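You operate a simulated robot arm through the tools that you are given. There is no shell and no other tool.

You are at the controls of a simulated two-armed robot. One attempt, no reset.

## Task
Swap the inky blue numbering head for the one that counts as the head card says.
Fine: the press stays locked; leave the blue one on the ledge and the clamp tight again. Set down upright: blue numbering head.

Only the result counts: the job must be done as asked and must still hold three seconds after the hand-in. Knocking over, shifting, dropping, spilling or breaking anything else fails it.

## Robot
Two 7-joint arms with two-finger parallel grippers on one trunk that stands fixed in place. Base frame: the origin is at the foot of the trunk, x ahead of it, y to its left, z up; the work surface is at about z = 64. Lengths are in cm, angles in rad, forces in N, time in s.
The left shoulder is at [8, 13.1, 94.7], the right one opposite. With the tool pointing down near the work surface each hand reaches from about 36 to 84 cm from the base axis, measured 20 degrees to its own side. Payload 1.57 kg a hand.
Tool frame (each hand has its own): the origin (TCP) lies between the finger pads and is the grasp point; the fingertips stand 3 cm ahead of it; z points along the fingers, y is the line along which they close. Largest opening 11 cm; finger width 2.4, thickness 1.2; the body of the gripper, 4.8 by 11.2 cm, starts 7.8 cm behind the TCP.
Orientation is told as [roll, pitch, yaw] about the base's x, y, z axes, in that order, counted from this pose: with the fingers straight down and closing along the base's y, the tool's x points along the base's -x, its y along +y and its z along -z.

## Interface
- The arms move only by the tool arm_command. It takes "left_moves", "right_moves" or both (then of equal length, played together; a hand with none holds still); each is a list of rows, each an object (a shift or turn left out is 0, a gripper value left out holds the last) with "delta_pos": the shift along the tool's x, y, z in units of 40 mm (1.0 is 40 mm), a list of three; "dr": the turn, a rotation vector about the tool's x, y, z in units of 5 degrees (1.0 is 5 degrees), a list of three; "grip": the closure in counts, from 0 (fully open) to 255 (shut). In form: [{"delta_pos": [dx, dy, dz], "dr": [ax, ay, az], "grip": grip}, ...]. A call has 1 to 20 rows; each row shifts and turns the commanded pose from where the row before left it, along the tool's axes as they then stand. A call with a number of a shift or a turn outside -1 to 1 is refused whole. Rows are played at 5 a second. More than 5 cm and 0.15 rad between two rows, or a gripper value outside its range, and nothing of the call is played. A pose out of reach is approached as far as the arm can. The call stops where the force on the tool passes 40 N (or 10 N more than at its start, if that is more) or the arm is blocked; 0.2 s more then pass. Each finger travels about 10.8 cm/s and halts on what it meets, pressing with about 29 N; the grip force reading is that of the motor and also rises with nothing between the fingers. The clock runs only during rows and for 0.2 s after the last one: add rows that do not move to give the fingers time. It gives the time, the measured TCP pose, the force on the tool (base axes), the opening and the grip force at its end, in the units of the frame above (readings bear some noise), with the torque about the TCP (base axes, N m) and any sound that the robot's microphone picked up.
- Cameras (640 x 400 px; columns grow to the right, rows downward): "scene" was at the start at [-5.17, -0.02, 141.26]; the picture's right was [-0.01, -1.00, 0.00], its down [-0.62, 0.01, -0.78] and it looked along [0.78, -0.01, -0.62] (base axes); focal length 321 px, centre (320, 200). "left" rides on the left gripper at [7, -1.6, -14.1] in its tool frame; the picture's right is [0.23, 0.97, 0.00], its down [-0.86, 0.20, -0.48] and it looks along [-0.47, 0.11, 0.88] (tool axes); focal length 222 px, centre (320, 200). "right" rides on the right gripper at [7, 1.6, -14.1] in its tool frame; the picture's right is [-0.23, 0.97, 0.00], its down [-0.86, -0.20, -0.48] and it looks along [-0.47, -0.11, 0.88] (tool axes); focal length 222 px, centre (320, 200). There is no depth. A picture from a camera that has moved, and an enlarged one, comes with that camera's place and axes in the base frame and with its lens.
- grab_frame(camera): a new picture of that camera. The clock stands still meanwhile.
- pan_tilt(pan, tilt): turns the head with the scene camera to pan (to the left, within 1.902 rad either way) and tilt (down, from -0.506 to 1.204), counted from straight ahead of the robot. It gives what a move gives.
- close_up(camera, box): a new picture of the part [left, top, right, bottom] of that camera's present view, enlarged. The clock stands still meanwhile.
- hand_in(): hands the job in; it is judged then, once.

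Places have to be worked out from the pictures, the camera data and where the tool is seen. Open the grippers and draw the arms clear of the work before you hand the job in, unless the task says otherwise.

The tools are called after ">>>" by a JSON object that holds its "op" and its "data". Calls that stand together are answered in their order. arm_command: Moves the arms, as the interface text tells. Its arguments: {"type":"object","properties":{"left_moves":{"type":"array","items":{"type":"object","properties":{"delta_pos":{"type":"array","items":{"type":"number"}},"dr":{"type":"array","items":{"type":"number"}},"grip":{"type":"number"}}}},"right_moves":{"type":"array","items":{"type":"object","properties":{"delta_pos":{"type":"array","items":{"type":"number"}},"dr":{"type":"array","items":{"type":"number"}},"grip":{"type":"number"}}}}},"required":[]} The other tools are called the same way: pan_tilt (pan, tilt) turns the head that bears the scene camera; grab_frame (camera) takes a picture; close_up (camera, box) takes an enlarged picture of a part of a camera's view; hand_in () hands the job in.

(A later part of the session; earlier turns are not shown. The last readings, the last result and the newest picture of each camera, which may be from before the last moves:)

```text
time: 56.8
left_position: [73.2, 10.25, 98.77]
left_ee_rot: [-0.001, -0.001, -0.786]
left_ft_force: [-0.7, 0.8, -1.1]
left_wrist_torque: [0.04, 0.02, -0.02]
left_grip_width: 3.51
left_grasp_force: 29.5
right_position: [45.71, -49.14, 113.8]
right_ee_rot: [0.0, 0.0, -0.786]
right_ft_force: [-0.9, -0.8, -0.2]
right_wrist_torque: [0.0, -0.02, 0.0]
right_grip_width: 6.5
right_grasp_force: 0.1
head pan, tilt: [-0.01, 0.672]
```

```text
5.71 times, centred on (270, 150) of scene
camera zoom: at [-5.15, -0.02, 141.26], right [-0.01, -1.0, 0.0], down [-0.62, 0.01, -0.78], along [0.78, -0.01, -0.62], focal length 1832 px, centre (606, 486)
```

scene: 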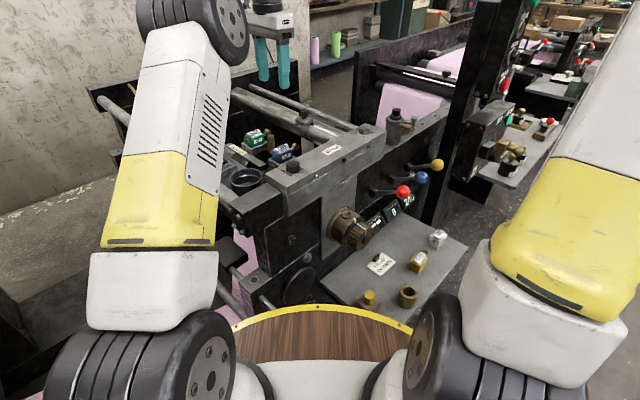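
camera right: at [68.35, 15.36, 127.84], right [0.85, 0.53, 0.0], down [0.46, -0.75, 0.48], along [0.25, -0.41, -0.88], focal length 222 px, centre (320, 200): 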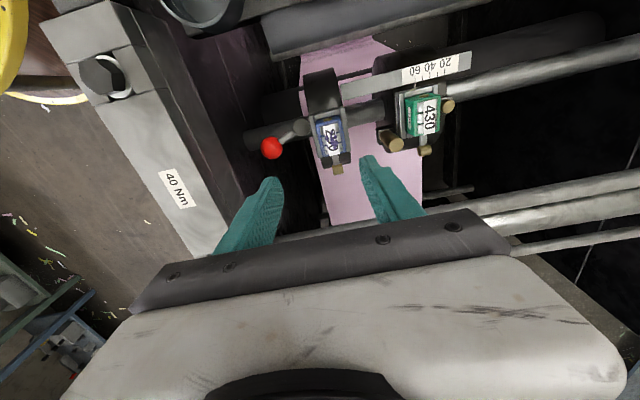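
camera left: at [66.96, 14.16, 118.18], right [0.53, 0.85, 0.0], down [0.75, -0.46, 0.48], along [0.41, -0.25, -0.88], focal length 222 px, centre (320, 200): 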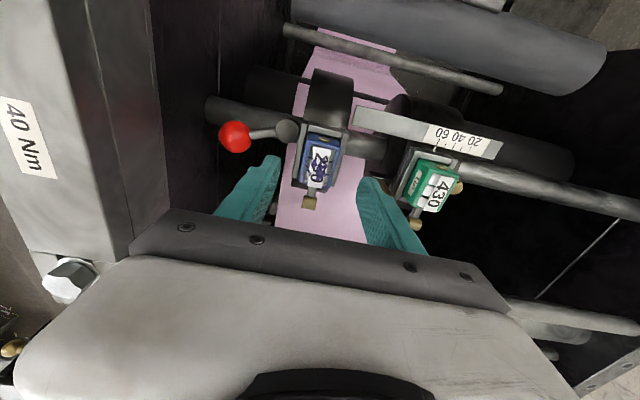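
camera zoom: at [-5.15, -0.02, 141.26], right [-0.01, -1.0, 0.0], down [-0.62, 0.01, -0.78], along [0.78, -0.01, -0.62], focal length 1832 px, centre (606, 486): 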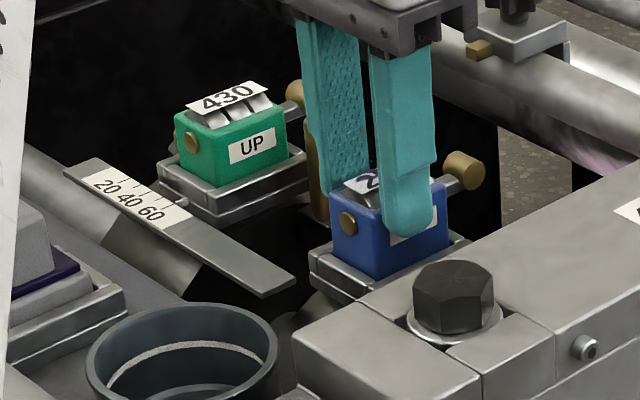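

The head lifts freely (weight about 1 N) and the shaft stays put. Lifting it clear, straight up.

>>> {"op": "arm_command", "data": {"left_moves": [{"delta_pos": [0, 0, -0.25]}, {"delta_pos": [0, 0, -0.5]}, {"delta_pos": [0, 0, -0.9]}, {"delta_pos": [0, 0, -0.95]}, {"delta_pos": [0, 0, -0.95]}, {"delta_pos": [0, 0, -0.95]}, {"delta_pos": [0, 0, -0.5]}, {"delta_pos": [0, 0, 0]}]}}

>>> {"op": "grab_frame", "data": {"camera": "left"}}

>>> {"op": "grab_frame", "data": {"camera": "scene"}}

>>> {"op": "close_up", "data": {"camera": "scene", "box": [220, 85, 340, 185]}}

```text
time: 58.6
left_position: [73.12, 10.31, 118.74]
left_ee_rot: [0.0, -0.001, -0.784]
left_ft_force: [-0.3, 0.2, -0.8]
left_wrist_torque: [0.03, 0.01, -0.01]
left_grip_width: 3.51
left_grasp_force: 29.4
right_position: [45.53, -49.13, 113.71]
right_ee_rot: [-0.001, 0.0, -0.785]
right_ft_force: [-1.4, -0.3, 0.0]
right_wrist_torque: [0.0, 0.03, -0.02]
right_grip_width: 6.53
right_grasp_force: 0.1
head pan, tilt: [-0.01, 0.672]
```

```text
taken
camera left: at [66.97, 14.2, 132.92], right [0.53, 0.85, 0.0], down [0.75, -0.46, 0.48], along [0.41, -0.25, -0.88], focal length 222 px, centre (320, 200)
```

left: 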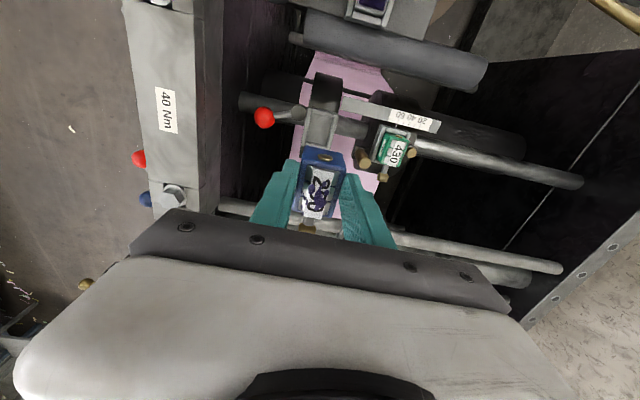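

```text
taken
```

scene: 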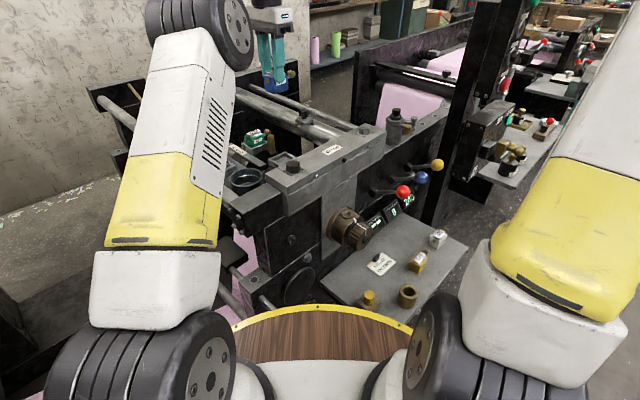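

```text
4.00 times, centred on (280, 135) of scene
camera zoom: at [-5.16, -0.02, 141.26], right [-0.01, -1.0, 0.0], down [-0.62, 0.01, -0.78], along [0.78, -0.01, -0.62], focal length 1282 px, centre (480, 460)
```

zoom: 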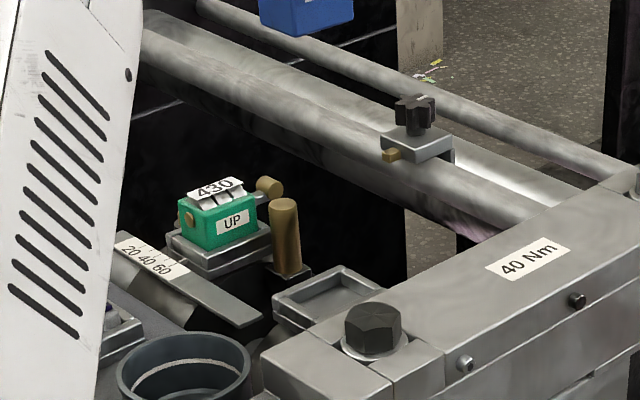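

Blue is out and the tray is empty. Let me record the empty tray's geometry from this pose for the later insertion.

>>> {"op": "close_up", "data": {"camera": "left", "box": [270, 50, 380, 160]}}

>>> {"op": "close_up", "data": {"camera": "scene", "box": [270, 140, 340, 185]}}

>>> {"op": "close_up", "data": {"camera": "left", "box": [270, 130, 370, 240]}}

```text
3.64 times, centred on (325, 105) of left
camera zoom: at [66.97, 14.2, 132.92], right [0.53, 0.85, 0.0], down [0.75, -0.46, 0.48], along [0.41, -0.25, -0.88], focal length 808 px, centre (302, 546)
```

zoom: 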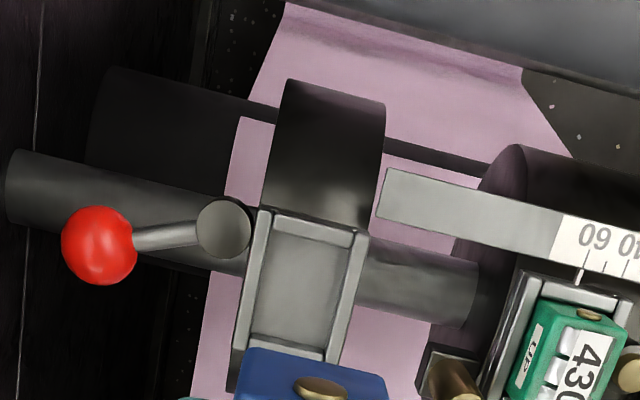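

```text
8.89 times, centred on (305, 162) of scene
camera zoom: at [-5.16, -0.02, 141.26], right [-0.01, -1.0, 0.0], down [-0.62, 0.01, -0.78], along [0.78, -0.01, -0.62], focal length 2850 px, centre (453, 533)
```

zoom: 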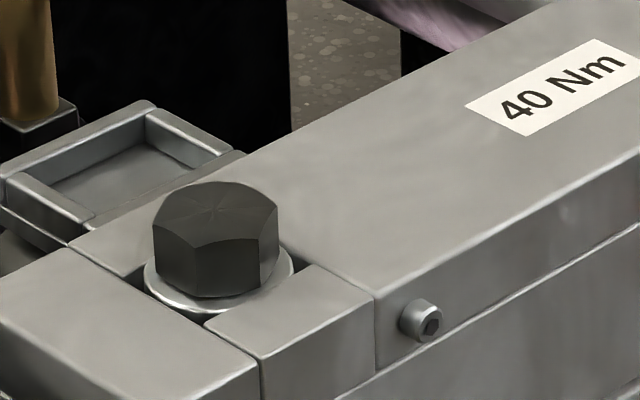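

```text
3.64 times, centred on (320, 185) of left
camera zoom: at [66.97, 14.2, 132.92], right [0.53, 0.85, 0.0], down [0.75, -0.46, 0.48], along [0.41, -0.25, -0.88], focal length 808 px, centre (320, 254)
```

zoom: 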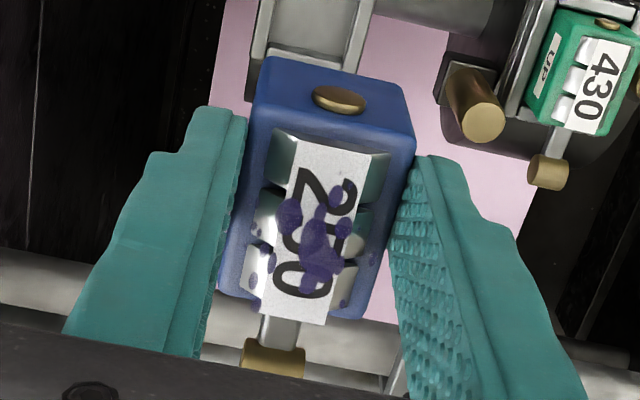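

I have the tray geometry: a snug well about 3.7 cm wide. I'll keep yaw unchanged and track displacements exactly so I can return to this spot. Moving the blue head over the ledge at the same height.

>>> {"op": "arm_command", "data": {"left_moves": [{"delta_pos": [-0.19, -0.925, 0]}, {"delta_pos": [-0.19, -0.925, 0]}, {"delta_pos": [-0.19, -0.925, 0]}, {"delta_pos": [-0.19, -0.925, 0]}, {"delta_pos": [-0.19, -0.925, 0]}, {"delta_pos": [-0.19, -0.925, 0]}, {"delta_pos": [-0.19, -0.925, 0]}, {"delta_pos": [-0.19, -0.925, 0]}, {"delta_pos": [-0.19, -0.925, 0]}, {"delta_pos": [-0.19, -0.925, 0]}, {"delta_pos": [0, 0, 0]}]}}

>>> {"op": "grab_frame", "data": {"camera": "left"}}

>>> {"op": "grab_frame", "data": {"camera": "scene"}}

```text
time: 61.0
left_position: [52.26, -21.07, 118.84]
left_ee_rot: [0.0, 0.0, -0.785]
left_ft_force: [-0.3, -0.4, -1.3]
left_wrist_torque: [0.01, 0.01, -0.05]
left_grip_width: 3.54
left_grasp_force: 29.1
right_position: [45.67, -49.16, 113.69]
right_ee_rot: [0.0, -0.001, -0.785]
right_ft_force: [0.1, -0.3, -0.1]
right_wrist_torque: [0.0, -0.01, 0.03]
right_grip_width: 6.5
right_grasp_force: 0.1
head pan, tilt: [-0.01, 0.672]
```

```text
taken
camera left: at [46.09, -17.32, 132.92], right [0.53, 0.85, 0.0], down [0.75, -0.46, 0.48], along [0.41, -0.25, -0.88], focal length 222 px, centre (320, 200)
```

left: 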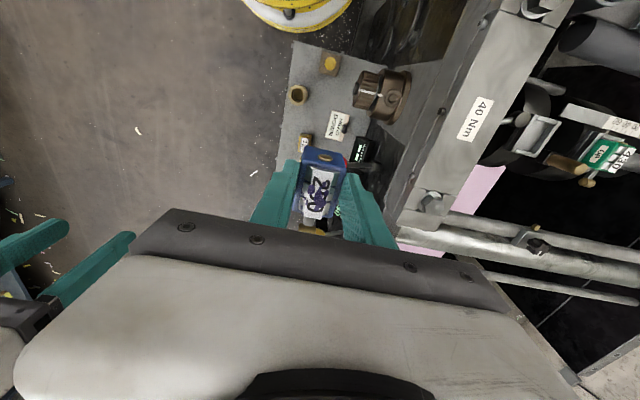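

```text
taken
```

scene: 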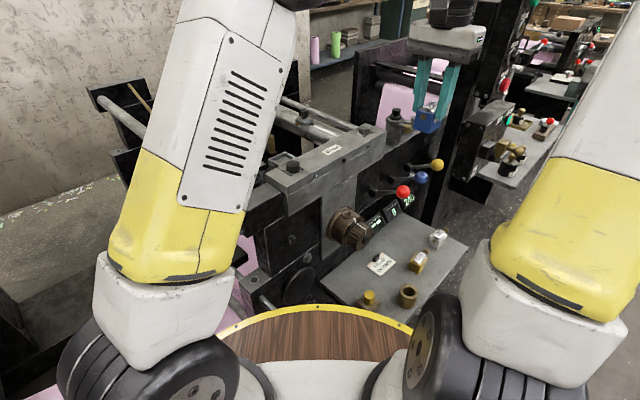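

Blue is held over the ledge. Zooming on the free spot between the bushing, card, block and gold head.

>>> {"op": "close_up", "data": {"camera": "left", "box": [265, 40, 375, 160]}}

>>> {"op": "close_up", "data": {"camera": "scene", "box": [320, 200, 470, 320]}}

```text
3.33 times, centred on (320, 100) of left
camera zoom: at [46.09, -17.32, 132.92], right [0.53, 0.85, 0.0], down [0.75, -0.46, 0.48], along [0.41, -0.25, -0.88], focal length 740 px, centre (320, 533)
```

zoom: 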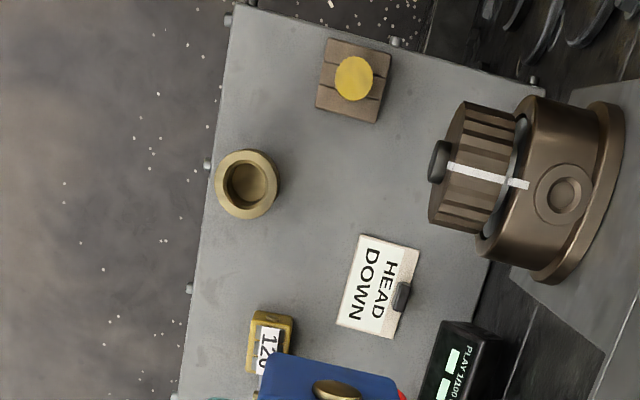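

```text
3.33 times, centred on (395, 260) of scene
camera zoom: at [-5.17, -0.03, 141.26], right [-0.01, -1.0, 0.0], down [-0.62, 0.01, -0.78], along [0.78, -0.01, -0.62], focal length 1069 px, centre (70, 0)
```

zoom: 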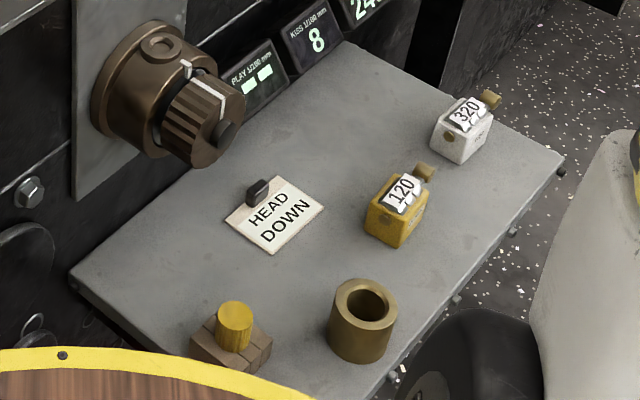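

The free spot at (e1≈52, e2≈22) → [52.3, −21.1] has 1–2 cm margins to the bushing, card and gold head, and the dial and red lever ball are clear of the hand. Descending in stages, first to z≈91.

>>> {"op": "arm_command", "data": {"left_moves": [{"delta_pos": [0, 0.1, 0.9]}, {"delta_pos": [0, 0, 0.9]}, {"delta_pos": [0, 0, 0.9]}, {"delta_pos": [0, 0, 0.9]}, {"delta_pos": [0, 0, 0.9]}, {"delta_pos": [0, 0, 0.9]}, {"delta_pos": [0, 0, 0.9]}, {"delta_pos": [0, 0, 0.7]}, {"delta_pos": [0, 0, 0]}]}}

>>> {"op": "grab_frame", "data": {"camera": "left"}}

>>> {"op": "grab_frame", "data": {"camera": "scene"}}

```text
time: 63.0
left_position: [52.62, -20.91, 90.88]
left_ee_rot: [-0.002, 0.0, -0.785]
left_ft_force: [-0.1, 0.3, -1.0]
left_wrist_torque: [0.03, 0.01, -0.03]
left_grip_width: 3.52
left_grasp_force: 29.3
right_position: [45.66, -49.18, 113.59]
right_ee_rot: [0.0, 0.0, -0.785]
right_ft_force: [0.0, 0.4, 0.7]
right_wrist_torque: [0.01, 0.0, -0.03]
right_grip_width: 6.51
right_grasp_force: 0.1
head pan, tilt: [-0.01, 0.672]
```

```text
taken
camera left: at [46.49, -16.98, 104.86], right [0.53, 0.85, 0.0], down [0.75, -0.46, 0.48], along [0.41, -0.25, -0.88], focal length 222 px, centre (320, 200)
```

left: 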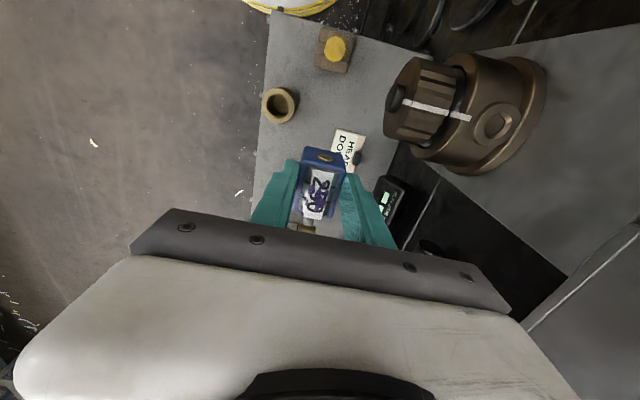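

```text
taken
```

scene: 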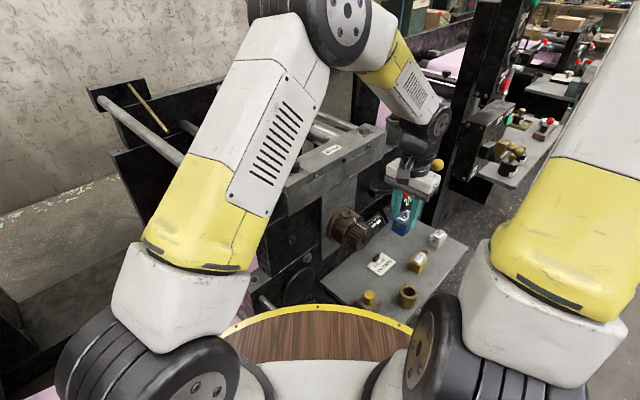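

The arm and wrist look clear of the dial and lever balls. I'll nudge back 0.4 cm from the press and continue down to z≈78.

>>> {"op": "arm_command", "data": {"left_moves": [{"delta_pos": [0, -0.1, 0.5]}, {"delta_pos": [0, 0, 0.7]}, {"delta_pos": [0, 0, 0.7]}, {"delta_pos": [0, 0, 0.7]}, {"delta_pos": [0, 0, 0.6]}, {"delta_pos": [0, 0, 0]}]}}

>>> {"op": "grab_frame", "data": {"camera": "left"}}

>>> {"op": "close_up", "data": {"camera": "scene", "box": [320, 100, 500, 320]}}

>>> {"op": "grab_frame", "data": {"camera": "right"}}

```text
time: 64.4
left_position: [52.34, -21.19, 77.93]
left_ee_rot: [0.001, -0.001, -0.786]
left_ft_force: [0.3, 0.1, -1.5]
left_wrist_torque: [0.02, -0.01, 0.01]
left_grip_width: 3.51
left_grasp_force: 28.6
right_position: [45.63, -49.2, 113.67]
right_ee_rot: [0.001, -0.001, -0.786]
right_ft_force: [0.4, 0.1, -0.6]
right_wrist_torque: [-0.03, -0.01, 0.0]
right_grip_width: 6.51
right_grasp_force: 0.0
head pan, tilt: [-0.01, 0.672]
```

```text
taken
camera left: at [46.19, -17.35, 92.05], right [0.53, 0.85, 0.0], down [0.75, -0.46, 0.48], along [0.41, -0.25, -0.88], focal length 222 px, centre (320, 200)
```

left: 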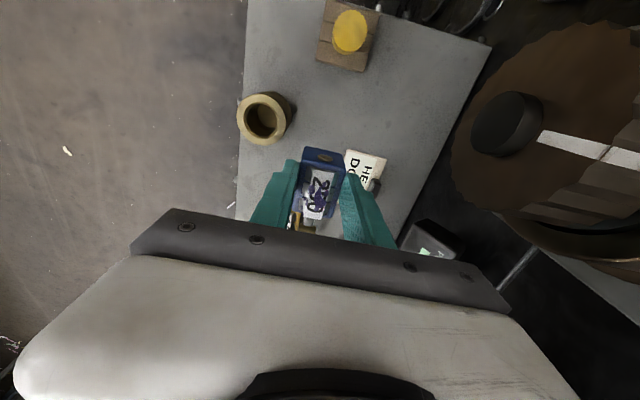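

```text
1.82 times, centred on (410, 210) of scene
camera zoom: at [-5.16, -0.03, 141.26], right [-0.01, -1.0, 0.0], down [-0.62, 0.01, -0.78], along [0.78, -0.01, -0.62], focal length 583 px, centre (156, 182)
```

zoom: 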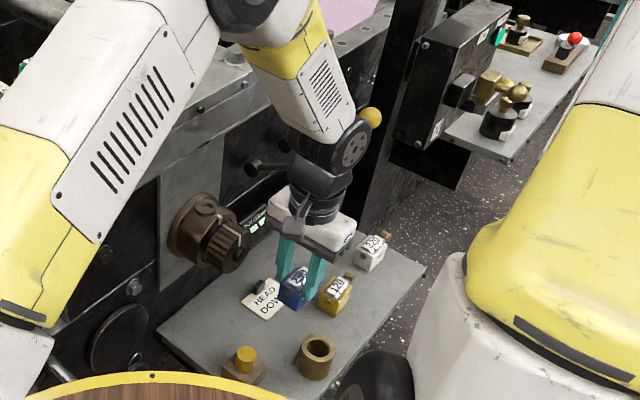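

```text
taken
camera right: at [41.83, -42.92, 127.83], right [0.85, 0.53, 0.0], down [0.46, -0.75, 0.48], along [0.25, -0.41, -0.88], focal length 222 px, centre (320, 200)
```

right: 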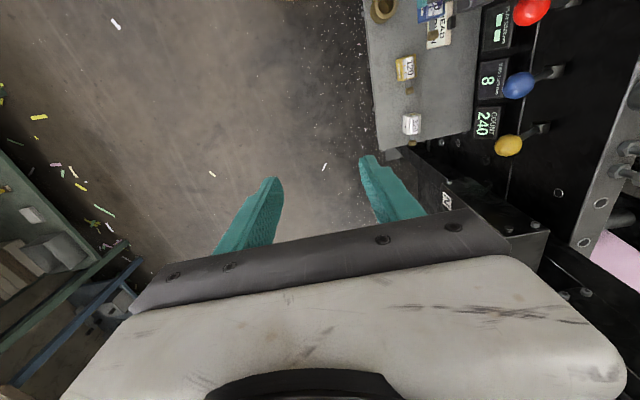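

>>> {"op": "close_up", "data": {"camera": "left", "box": [240, 60, 420, 240]}}

>>> {"op": "close_up", "data": {"camera": "right", "box": [360, 0, 480, 140]}}

>>> {"op": "close_up", "data": {"camera": "scene", "box": [370, 210, 450, 290]}}

```text
2.22 times, centred on (330, 150) of left
camera zoom: at [46.19, -17.35, 92.05], right [0.53, 0.85, 0.0], down [0.75, -0.46, 0.48], along [0.41, -0.25, -0.88], focal length 494 px, centre (298, 311)
```

zoom: 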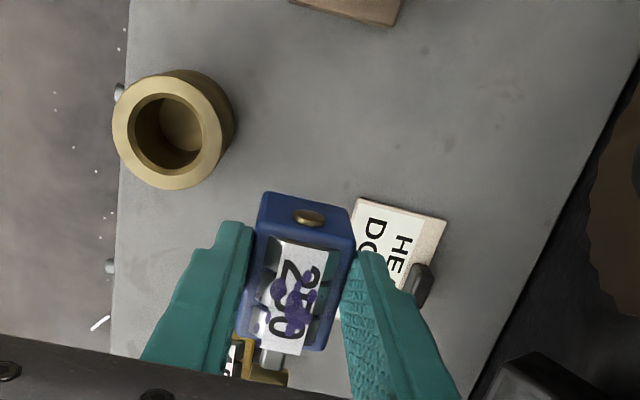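

```text
2.86 times, centred on (420, 70) of right
camera zoom: at [41.83, -42.92, 127.83], right [0.85, 0.53, 0.0], down [0.46, -0.75, 0.48], along [0.25, -0.41, -0.88], focal length 635 px, centre (34, 571)
```

zoom: 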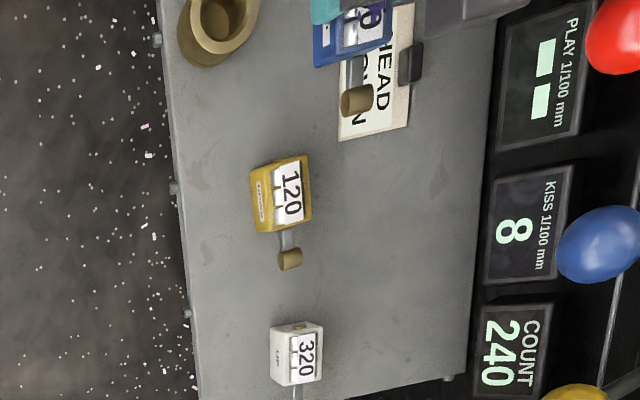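

```text
5.00 times, centred on (410, 250) of scene
camera zoom: at [-5.16, -0.03, 141.26], right [-0.01, -1.0, 0.0], down [-0.62, 0.01, -0.78], along [0.78, -0.01, -0.62], focal length 1603 px, centre (-130, -50)
```

zoom: 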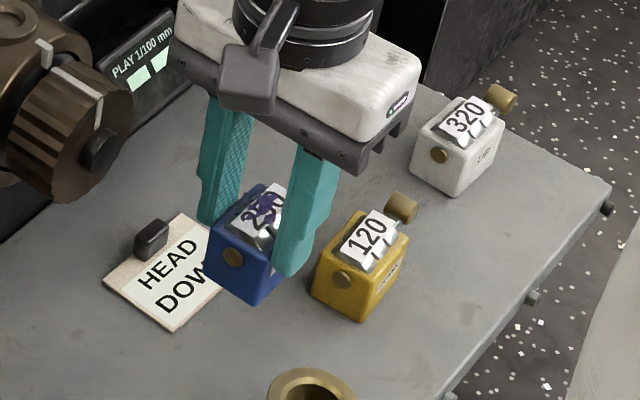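

The right camera shows about 2.5–3 cm between where the blue knob will land and the gold head, so placement is fine. Descending to z≈70.6.

>>> {"op": "arm_command", "data": {"left_moves": [{"delta_pos": [0, 0, 0.5]}, {"delta_pos": [0, 0, 0.5]}, {"delta_pos": [0, 0, 0.5]}, {"delta_pos": [0, 0, 0.33]}, {"delta_pos": [0, 0, 0]}]}}

>>> {"op": "close_up", "data": {"camera": "scene", "box": [360, 170, 460, 290]}}

>>> {"op": "close_up", "data": {"camera": "right", "box": [360, 0, 560, 140]}}

```text
time: 65.6
left_position: [52.34, -21.29, 70.63]
left_ee_rot: [0.001, 0.002, -0.786]
left_ft_force: [-0.7, 0.2, -2.0]
left_wrist_torque: [0.01, 0.01, 0.01]
left_grip_width: 3.54
left_grasp_force: 29.2
right_position: [45.72, -49.12, 113.72]
right_ee_rot: [-0.002, 0.001, -0.785]
right_ft_force: [-0.2, 1.2, -0.6]
right_wrist_torque: [0.0, 0.01, -0.02]
right_grip_width: 6.5
right_grasp_force: 0.0
head pan, tilt: [-0.01, 0.672]
```

```text
3.33 times, centred on (410, 230) of scene
camera zoom: at [-5.16, -0.03, 141.26], right [-0.01, -1.0, 0.0], down [-0.62, 0.01, -0.78], along [0.78, -0.01, -0.62], focal length 1069 px, centre (20, 100)
```

zoom: 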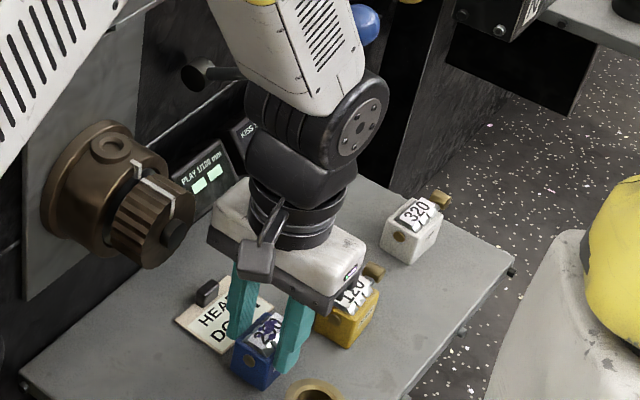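

```text
2.86 times, centred on (460, 70) of right
camera zoom: at [41.83, -42.92, 127.83], right [0.85, 0.53, 0.0], down [0.46, -0.75, 0.48], along [0.25, -0.41, -0.88], focal length 635 px, centre (-80, 571)
```

zoom: 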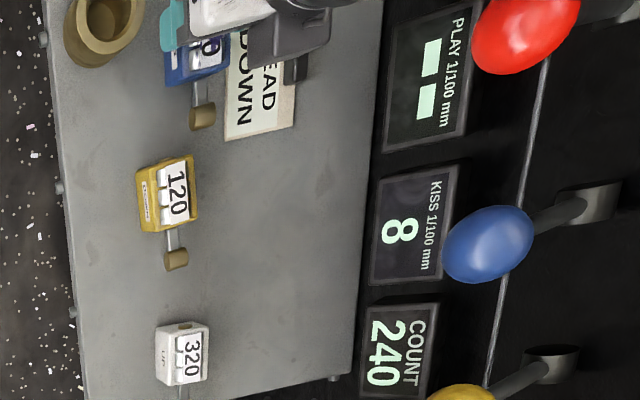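

Nothing has been disturbed (red ball unchanged in the right view). Lowering the last centimetre in 0.25 cm steps to feel the ledge.

>>> {"op": "arm_command", "data": {"left_moves": [{"delta_pos": [0, 0, 0.07]}, {"delta_pos": [0, 0, 0.07]}, {"delta_pos": [0, 0, 0.05]}, {"delta_pos": [0, 0, 0]}]}}

```text
time: 66.6
left_position: [52.38, -21.16, 69.93]
left_ee_rot: [0.001, 0.0, -0.783]
left_ft_force: [-0.1, -0.9, -0.5]
left_wrist_torque: [0.0, 0.03, -0.01]
left_grip_width: 3.52
left_grasp_force: 29.1
right_position: [45.5, -49.28, 113.64]
right_ee_rot: [0.0, -0.002, -0.785]
right_ft_force: [0.6, 0.7, 0.0]
right_wrist_torque: [-0.01, 0.0, 0.0]
right_grip_width: 6.52
right_grasp_force: 0.0
head pan, tilt: [-0.01, 0.672]
```

>>> {"op": "arm_command", "data": {"left_moves": [{"delta_pos": [0, 0, 0.04]}, {"delta_pos": [0, 0, 0]}]}}

>>> {"op": "arm_command", "data": {"left_moves": [{"delta_pos": [0, 0, 0.04]}, {"delta_pos": [0, 0, 0]}]}}

>>> {"op": "close_up", "data": {"camera": "scene", "box": [370, 240, 430, 300]}}

```text
time: 67.2
left_position: [52.4, -21.21, 69.85]
left_ee_rot: [0.0, -0.001, -0.786]
left_ft_force: [-1.5, 1.6, 4.0]
left_wrist_torque: [-0.06, -0.05, -0.05]
left_grip_width: 3.55
left_grasp_force: 29.1
right_position: [45.63, -49.05, 113.61]
right_ee_rot: [0.001, -0.001, -0.785]
right_ft_force: [0.2, -0.6, 0.2]
right_wrist_torque: [0.03, -0.02, -0.02]
right_grip_width: 6.53
right_grasp_force: 0.1
head pan, tilt: [-0.01, 0.672]
```

```text
time: 67.8
left_position: [52.34, -21.14, 69.71]
left_ee_rot: [0.0, -0.003, -0.787]
left_ft_force: [-3.9, 3.6, 18.8]
left_wrist_torque: [-0.13, -0.17, 0.0]
left_grip_width: 3.53
left_grasp_force: 29.1
right_position: [45.65, -49.1, 113.67]
right_ee_rot: [0.002, 0.0, -0.785]
right_ft_force: [-0.2, -0.5, -0.5]
right_wrist_torque: [-0.02, -0.03, 0.02]
right_grip_width: 6.53
right_grasp_force: 0.0
head pan, tilt: [-0.01, 0.672]
```

```text
6.67 times, centred on (400, 270) of scene
camera zoom: at [-5.23, 0.01, 141.26], right [-0.01, -1.0, 0.0], down [-0.62, 0.01, -0.78], along [0.78, -0.01, -0.62], focal length 2137 px, centre (-213, -267)
```

zoom: 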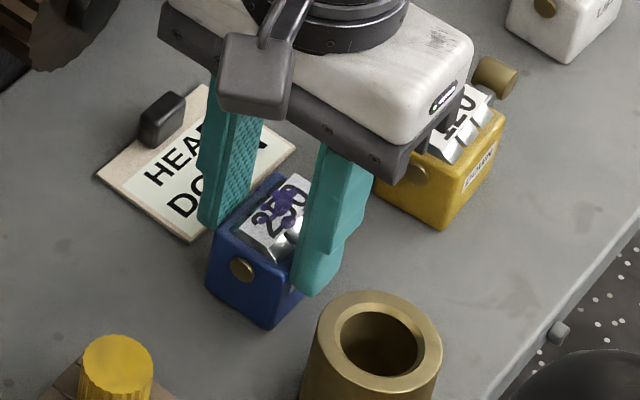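

Contact at TCP z≈69.8 (now 19 N down). Easing up 0.12 cm to unload, then opening the fingers gently.

>>> {"op": "arm_command", "data": {"left_moves": [{"delta_pos": [0, 0, -0.03]}, {"delta_pos": [0, 0, 0]}, {"grip": 150}, {"grip": 140}, {"grip": 132}, {"grip": 132}]}}

>>> {"op": "close_up", "data": {"camera": "scene", "box": [370, 240, 430, 300]}}

>>> {"op": "close_up", "data": {"camera": "left", "box": [240, 60, 420, 240]}}

```text
time: 69.2
left_position: [52.39, -21.22, 69.7]
left_ee_rot: [-0.001, 0.001, -0.786]
left_ft_force: [-0.3, 0.7, 1.2]
left_wrist_torque: [0.01, 0.04, 0.0]
left_grip_width: 5.32
left_grasp_force: 0.0
right_position: [45.56, -49.24, 113.58]
right_ee_rot: [0.001, 0.001, -0.787]
right_ft_force: [0.0, 0.2, -0.2]
right_wrist_torque: [0.0, 0.02, 0.0]
right_grip_width: 6.5
right_grasp_force: 0.1
head pan, tilt: [-0.01, 0.672]
```

```text
6.67 times, centred on (400, 270) of scene
camera zoom: at [-5.16, -0.03, 141.26], right [-0.01, -1.0, 0.0], down [-0.62, 0.01, -0.78], along [0.78, -0.01, -0.62], focal length 2137 px, centre (-213, -267)
```

zoom: 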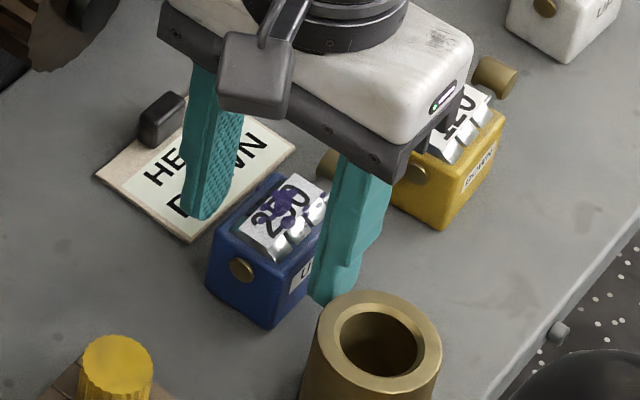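

```text
2.22 times, centred on (330, 150) of left
camera zoom: at [46.24, -17.3, 83.84], right [0.53, 0.85, 0.0], down [0.75, -0.46, 0.48], along [0.41, -0.25, -0.88], focal length 494 px, centre (298, 311)
```

zoom: 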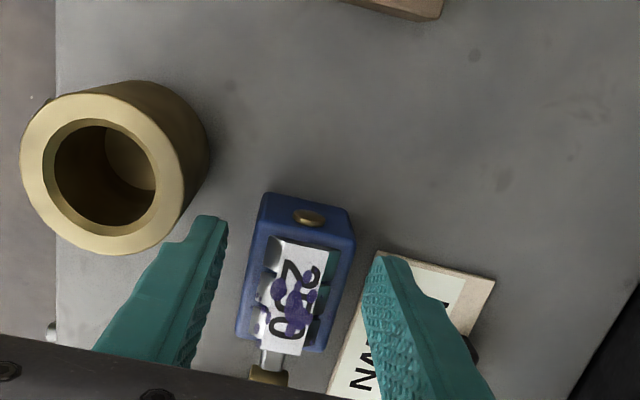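

Blue stands upright on the ledge and my fingers are clear of it. Raising the left hand straight up its known-safe column.

>>> {"op": "arm_command", "data": {"left_moves": [{"delta_pos": [0, 0, -0.27]}, {"delta_pos": [0, 0, -0.5]}, {"delta_pos": [0, 0, -0.5]}, {"delta_pos": [0, 0, -1]}, {"delta_pos": [0, 0, -1]}, {"delta_pos": [0, 0, -1]}, {"delta_pos": [0, 0, -1]}, {"delta_pos": [0, 0, -1]}, {"delta_pos": [0, 0, -1]}, {"delta_pos": [0, 0, -1]}, {"delta_pos": [0, 0, -1]}, {"delta_pos": [0, 0, -1]}, {"delta_pos": [0, 0, -1]}, {"delta_pos": [0, 0, -1]}, {"delta_pos": [0, 0, 0]}]}}

>>> {"op": "arm_command", "data": {"left_moves": [{"delta_pos": [0.19, 0.925, 0]}, {"delta_pos": [0.19, 0.925, 0]}, {"delta_pos": [0.19, 0.925, 0]}, {"delta_pos": [0.19, 0.925, 0]}, {"delta_pos": [0.19, 0.925, 0]}, {"delta_pos": [0.19, 0.925, 0]}, {"delta_pos": [0.19, 0.925, 0]}, {"delta_pos": [0.19, 0.925, 0]}, {"delta_pos": [0.19, 0.925, 0]}, {"delta_pos": [0.19, 0.925, 0]}, {"delta_pos": [0, 0, 0]}]}}

>>> {"op": "grab_frame", "data": {"camera": "scene"}}

>>> {"op": "close_up", "data": {"camera": "right", "box": [360, 0, 560, 140]}}

>>> {"op": "close_up", "data": {"camera": "scene", "box": [340, 200, 460, 310]}}

```text
time: 72.4
left_position: [52.31, -21.21, 118.81]
left_ee_rot: [0.0, 0.0, -0.785]
left_ft_force: [-0.1, 1.3, 0.1]
left_wrist_torque: [-0.04, -0.03, 0.0]
left_grip_width: 5.32
left_grasp_force: 0.0
right_position: [45.71, -48.99, 113.75]
right_ee_rot: [-0.001, 0.0, -0.786]
right_ft_force: [-0.3, 0.4, -0.4]
right_wrist_torque: [0.0, 0.02, 0.01]
right_grip_width: 6.49
right_grasp_force: 0.1
head pan, tilt: [-0.01, 0.672]
```

```text
time: 74.8
left_position: [73.24, 10.32, 118.77]
left_ee_rot: [0.0, 0.001, -0.786]
left_ft_force: [-0.5, -0.6, 0.2]
left_wrist_torque: [0.0, -0.01, 0.0]
left_grip_width: 5.31
left_grasp_force: 0.1
right_position: [45.69, -49.21, 113.73]
right_ee_rot: [-0.001, 0.001, -0.785]
right_ft_force: [-0.2, 0.8, -0.2]
right_wrist_torque: [-0.02, -0.03, 0.05]
right_grip_width: 6.52
right_grasp_force: 0.1
head pan, tilt: [-0.01, 0.672]
```

```text
taken
```

scene: 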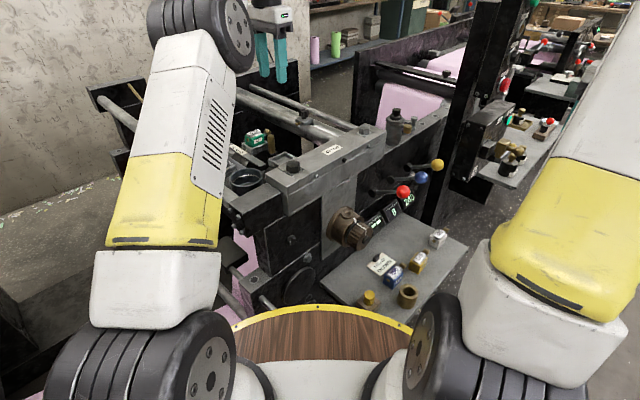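

```text
2.86 times, centred on (460, 70) of right
camera zoom: at [41.84, -42.91, 127.83], right [0.85, 0.53, 0.0], down [0.46, -0.75, 0.48], along [0.25, -0.41, -0.88], focal length 635 px, centre (-80, 571)
```

zoom: 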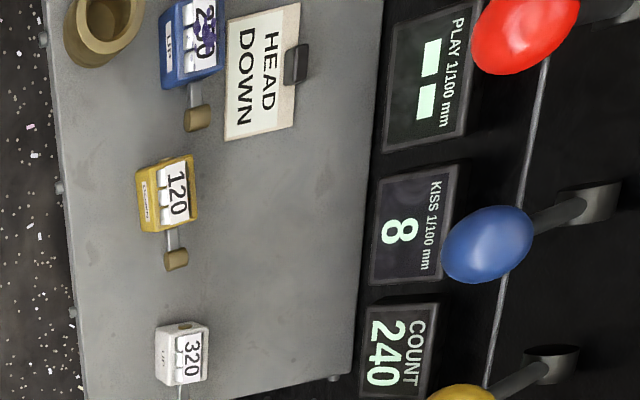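

```text
3.64 times, centred on (400, 255) of scene
camera zoom: at [-5.16, -0.02, 141.26], right [-0.01, -1.0, 0.0], down [-0.62, 0.01, -0.78], along [0.78, -0.01, -0.62], focal length 1166 px, centre (29, 0)
```

zoom: 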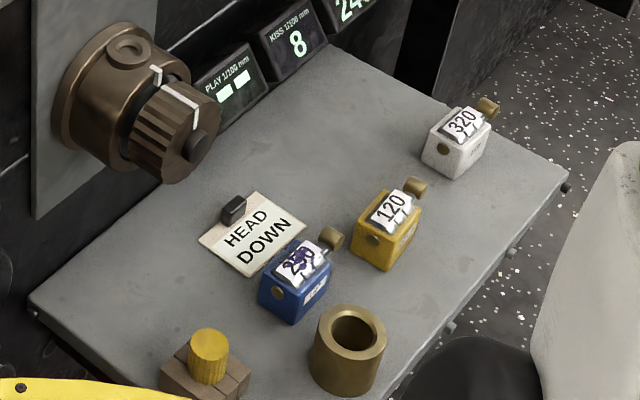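

Blue is upright on the ledge and everything else is undisturbed. For gold, the left forearm would pass too close to the red lever, so the right hand will first move the gold head to a spot nearer the ledge's front. Moving the right hand above gold ([58.05, −30.3]).

>>> {"op": "arm_command", "data": {"right_moves": [{"delta_pos": [0.1875, 0.917, 0]}, {"delta_pos": [0.1875, 0.917, 0]}, {"delta_pos": [0.1875, 0.917, 0]}, {"delta_pos": [0.1875, 0.917, 0]}, {"delta_pos": [0.1875, 0.917, 0]}, {"delta_pos": [0.1875, 0.917, 0]}, {"delta_pos": [0, 0, 1]}, {"delta_pos": [0, 0, 1]}, {"delta_pos": [0, 0, 1]}, {"delta_pos": [0, 0, 1]}, {"delta_pos": [0, 0, 1]}, {"delta_pos": [0, 0, 0]}]}}

>>> {"op": "grab_frame", "data": {"camera": "right"}}

>>> {"op": "close_up", "data": {"camera": "right", "box": [240, 60, 400, 220]}}

>>> {"op": "grab_frame", "data": {"camera": "scene"}}

```text
time: 77.4
left_position: [73.15, 10.37, 118.83]
left_ee_rot: [-0.001, -0.001, -0.786]
left_ft_force: [-0.9, -0.1, 0.0]
left_wrist_torque: [0.01, 0.0, 0.0]
left_grip_width: 5.29
left_grasp_force: 0.1
right_position: [57.87, -30.37, 93.49]
right_ee_rot: [0.0, 0.001, -0.786]
right_ft_force: [-0.4, -0.3, 0.3]
right_wrist_torque: [0.0, -0.02, 0.02]
right_grip_width: 6.5
right_grasp_force: 0.1
head pan, tilt: [-0.01, 0.672]
```

```text
taken
camera right: at [54.12, -24.1, 107.69], right [0.85, 0.53, 0.0], down [0.46, -0.75, 0.48], along [0.25, -0.41, -0.88], focal length 222 px, centre (320, 200)
```

right: 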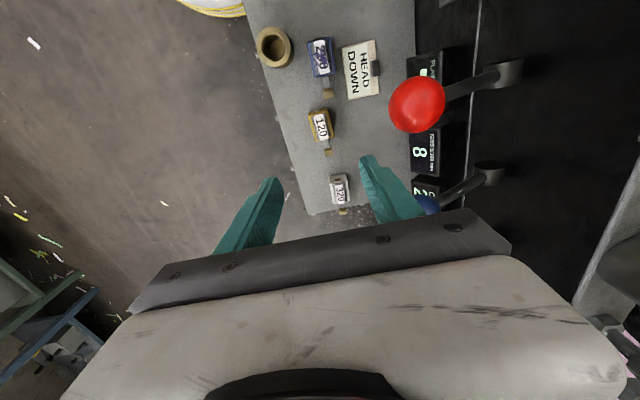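

```text
2.50 times, centred on (320, 140) of right
camera zoom: at [54.12, -24.1, 107.69], right [0.85, 0.53, 0.0], down [0.46, -0.75, 0.48], along [0.25, -0.41, -0.88], focal length 555 px, centre (320, 350)
```

zoom: 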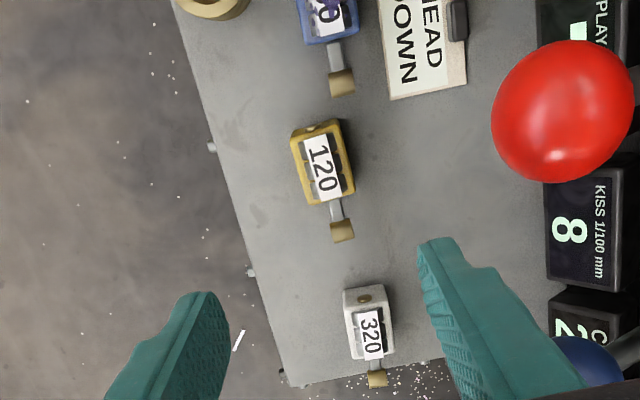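

```text
taken
```

scene: 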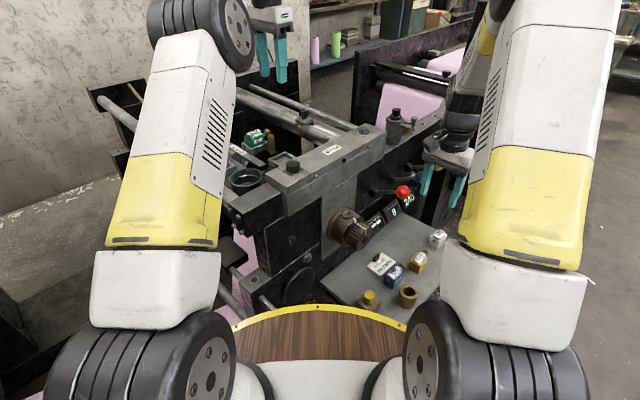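

Gold measured at about [58.15, −30.1]; I'll shift 0.4 cm and descend to z≈78.

>>> {"op": "arm_command", "data": {"right_moves": [{"delta_pos": [0, 0.1, 0]}, {"delta_pos": [0, 0, 0.6]}, {"delta_pos": [0, 0, 0.8]}, {"delta_pos": [0, 0, 0.8]}, {"delta_pos": [0, 0, 0.8]}, {"delta_pos": [0, 0, 0.8]}, {"delta_pos": [0, 0, 0]}]}}

>>> {"op": "grab_frame", "data": {"camera": "right"}}

>>> {"op": "close_up", "data": {"camera": "scene", "box": [350, 130, 490, 290]}}

```text
time: 79.0
left_position: [73.22, 10.28, 118.96]
left_ee_rot: [0.0, 0.0, -0.785]
left_ft_force: [0.6, 0.5, 0.0]
left_wrist_torque: [0.02, 0.0, 0.0]
left_grip_width: 5.28
left_grasp_force: 0.0
right_position: [58.27, -30.09, 78.53]
right_ee_rot: [0.0, -0.001, -0.786]
right_ft_force: [-0.4, 0.2, 0.2]
right_wrist_torque: [-0.02, -0.02, -0.02]
right_grip_width: 6.5
right_grasp_force: 0.1
head pan, tilt: [-0.01, 0.672]
```

```text
taken
camera right: at [54.46, -23.9, 92.62], right [0.85, 0.53, 0.0], down [0.46, -0.75, 0.48], along [0.25, -0.41, -0.88], focal length 222 px, centre (320, 200)
```

right: 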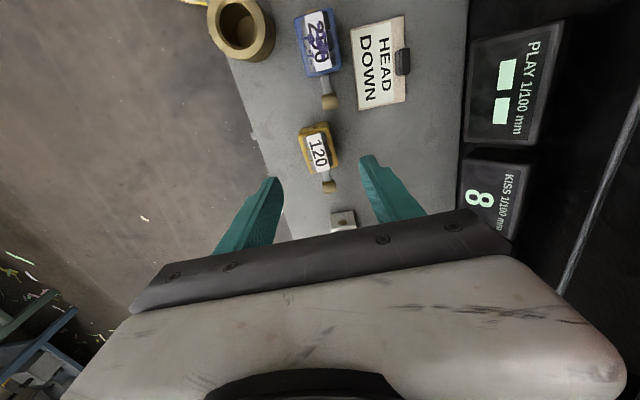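

```text
2.50 times, centred on (420, 210) of scene
camera zoom: at [-5.16, -0.02, 141.26], right [-0.01, -1.0, 0.0], down [-0.62, 0.01, -0.78], along [0.78, -0.01, -0.62], focal length 802 px, centre (70, 175)
```

zoom: 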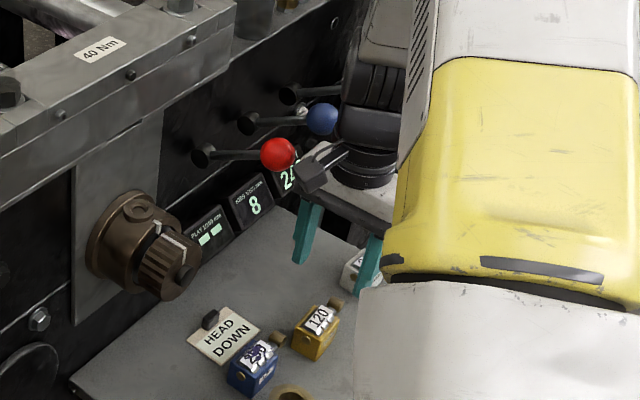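

Clear all round. Descending onto gold to z≈69.9 and then closing.

>>> {"op": "arm_command", "data": {"right_moves": [{"delta_pos": [0, 0, 0.6]}, {"delta_pos": [0, 0, 0.6]}, {"delta_pos": [0, 0, 0.6]}, {"delta_pos": [0, 0, 0.35]}, {"delta_pos": [0, 0, 0]}]}}

>>> {"op": "close_up", "data": {"camera": "right", "box": [240, 60, 420, 220]}}

```text
time: 80.2
left_position: [73.11, 10.36, 118.74]
left_ee_rot: [0.001, 0.002, -0.785]
left_ft_force: [0.4, 0.3, 0.1]
left_wrist_torque: [0.0, 0.02, -0.01]
left_grip_width: 5.33
left_grasp_force: 0.0
right_position: [58.37, -30.12, 69.9]
right_ee_rot: [0.0, -0.001, -0.784]
right_ft_force: [-0.3, 0.5, -0.6]
right_wrist_torque: [0.0, -0.02, -0.01]
right_grip_width: 6.52
right_grasp_force: 0.0
head pan, tilt: [-0.01, 0.672]
```

```text
2.50 times, centred on (330, 140) of right
camera zoom: at [54.5, -23.87, 83.99], right [0.85, 0.53, 0.0], down [0.46, -0.75, 0.48], along [0.25, -0.41, -0.88], focal length 555 px, centre (295, 350)
```

zoom: 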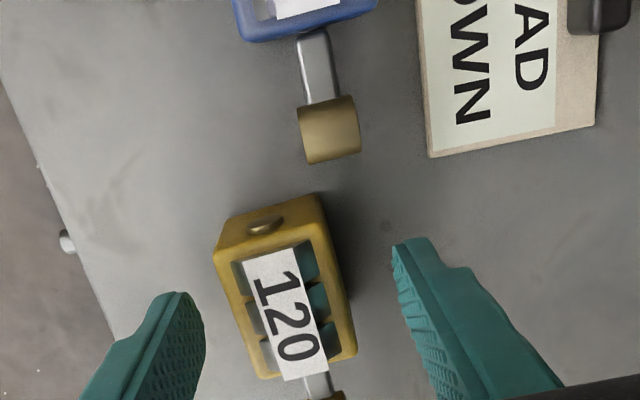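

>>> {"op": "arm_command", "data": {"right_moves": [{"grip": 170}, {"grip": 220}, {"grip": 220}, {"grip": 220}, {"grip": 220}]}}

>>> {"op": "close_up", "data": {"camera": "right", "box": [240, 60, 420, 220]}}

```text
time: 81.4
left_position: [73.24, 10.33, 118.86]
left_ee_rot: [0.0, -0.002, -0.786]
left_ft_force: [0.1, -0.4, -0.2]
left_wrist_torque: [0.0, -0.01, 0.02]
left_grip_width: 5.29
left_grasp_force: 0.0
right_position: [58.41, -30.08, 69.85]
right_ee_rot: [-0.001, 0.002, -0.786]
right_ft_force: [0.2, -0.7, 1.2]
right_wrist_torque: [0.0, -0.07, 0.0]
right_grip_width: 3.51
right_grasp_force: 28.5
head pan, tilt: [-0.01, 0.672]
```

```text
2.50 times, centred on (330, 140) of right
camera zoom: at [54.49, -23.87, 84.01], right [0.85, 0.53, 0.0], down [0.46, -0.75, 0.48], along [0.25, -0.41, -0.88], focal length 555 px, centre (295, 350)
```

zoom: 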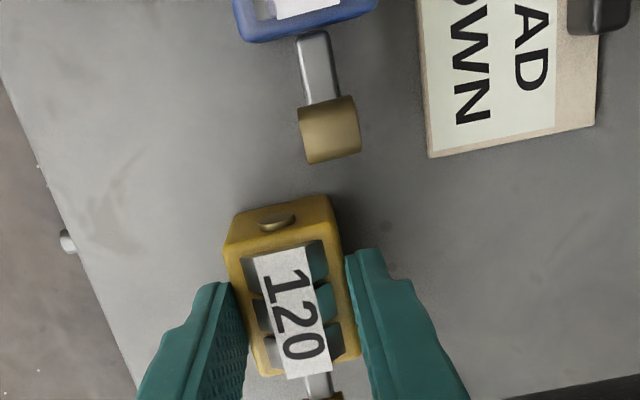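

Gold is held (3.51 cm). I'll lift it 1.6 cm, move it 4.5 cm toward the ledge front (clear of everything), and set it back down.

>>> {"op": "arm_command", "data": {"right_moves": [{"delta_pos": [0, 0, -0.2]}, {"delta_pos": [0, 0, -0.2]}, {"delta_pos": [0, -0.4, 0]}, {"delta_pos": [0, -0.4, 0]}, {"delta_pos": [0, -0.325, 0]}, {"delta_pos": [0, 0, 0]}]}}

>>> {"op": "close_up", "data": {"camera": "right", "box": [220, 40, 440, 220]}}

>>> {"op": "close_up", "data": {"camera": "scene", "box": [350, 130, 490, 290]}}

```text
time: 82.8
left_position: [73.34, 10.34, 118.85]
left_ee_rot: [-0.001, -0.001, -0.787]
left_ft_force: [0.9, 0.6, 0.5]
left_wrist_torque: [0.02, -0.01, 0.01]
left_grip_width: 5.29
left_grasp_force: 0.0
right_position: [55.19, -33.32, 71.51]
right_ee_rot: [0.0, 0.0, -0.785]
right_ft_force: [0.3, 0.2, -1.2]
right_wrist_torque: [0.02, 0.0, 0.0]
right_grip_width: 3.53
right_grasp_force: 28.8
head pan, tilt: [-0.01, 0.672]
```

```text
2.22 times, centred on (330, 130) of right
camera zoom: at [51.28, -27.05, 85.65], right [0.85, 0.53, 0.0], down [0.46, -0.75, 0.48], along [0.25, -0.41, -0.88], focal length 494 px, centre (298, 356)
```

zoom: 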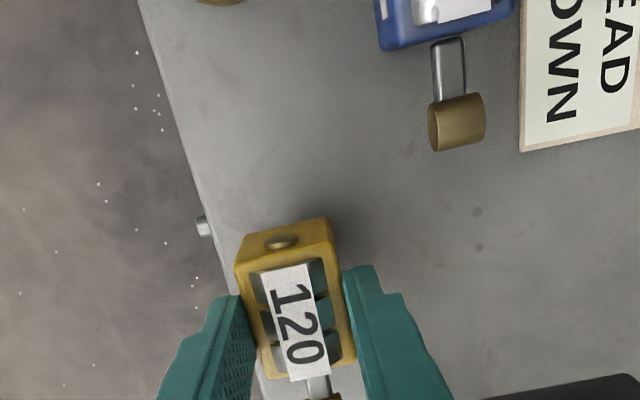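

```text
2.50 times, centred on (420, 210) of scene
camera zoom: at [-5.15, -0.02, 141.26], right [-0.01, -1.0, 0.0], down [-0.62, 0.01, -0.78], along [0.78, -0.01, -0.62], focal length 802 px, centre (70, 175)
```

zoom: 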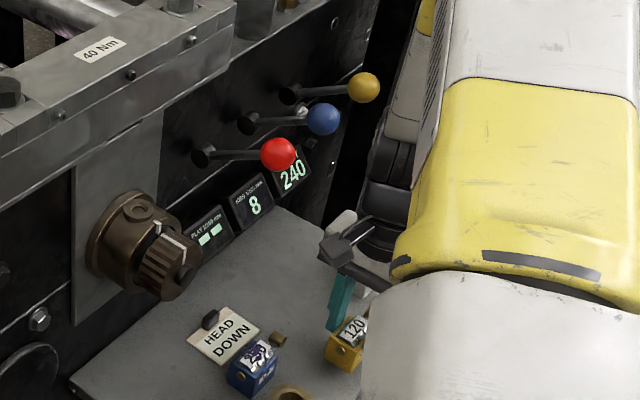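

Gold is over the new spot (TCP e2≈15.5, ledge edge ≈12.2). Lowering it back down and releasing gently.

>>> {"op": "arm_command", "data": {"right_moves": [{"delta_pos": [0, 0, 0.2]}, {"delta_pos": [0, 0, 0.18]}, {"delta_pos": [0, 0, 0]}, {"delta_pos": [0, 0, 0.015]}, {"delta_pos": [0, 0, 0]}]}}

>>> {"op": "close_up", "data": {"camera": "right", "box": [220, 40, 440, 220]}}

```text
time: 84.0
left_position: [73.3, 10.26, 118.81]
left_ee_rot: [0.0, 0.0, -0.785]
left_ft_force: [-0.4, 0.0, 0.5]
left_wrist_torque: [-0.01, 0.0, 0.01]
left_grip_width: 5.3
left_grasp_force: 0.0
right_position: [55.18, -33.27, 69.83]
right_ee_rot: [0.0, 0.001, -0.785]
right_ft_force: [-0.1, -1.0, -0.8]
right_wrist_torque: [-0.03, 0.01, 0.03]
right_grip_width: 3.53
right_grasp_force: 28.2
head pan, tilt: [-0.01, 0.672]
```

```text
2.22 times, centred on (330, 130) of right
camera zoom: at [51.26, -27.05, 84.03], right [0.85, 0.53, 0.0], down [0.46, -0.75, 0.48], along [0.25, -0.41, -0.88], focal length 494 px, centre (298, 356)
```

zoom: 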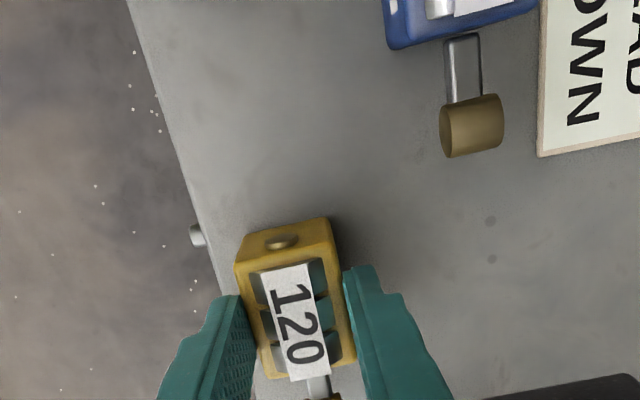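

>>> {"op": "arm_command", "data": {"right_moves": [{"delta_pos": [0, 0, 0.02]}, {"delta_pos": [0, 0, 0]}]}}

```text
time: 84.6
left_position: [73.17, 10.44, 118.89]
left_ee_rot: [0.0, -0.003, -0.786]
left_ft_force: [-0.6, -0.6, 0.6]
left_wrist_torque: [-0.03, -0.04, -0.01]
left_grip_width: 5.29
left_grasp_force: 0.1
right_position: [55.1, -33.19, 69.86]
right_ee_rot: [0.0, -0.001, -0.786]
right_ft_force: [-2.4, 1.3, 9.9]
right_wrist_torque: [0.04, 0.08, 0.0]
right_grip_width: 3.54
right_grasp_force: 28.6
head pan, tilt: [-0.01, 0.672]
```

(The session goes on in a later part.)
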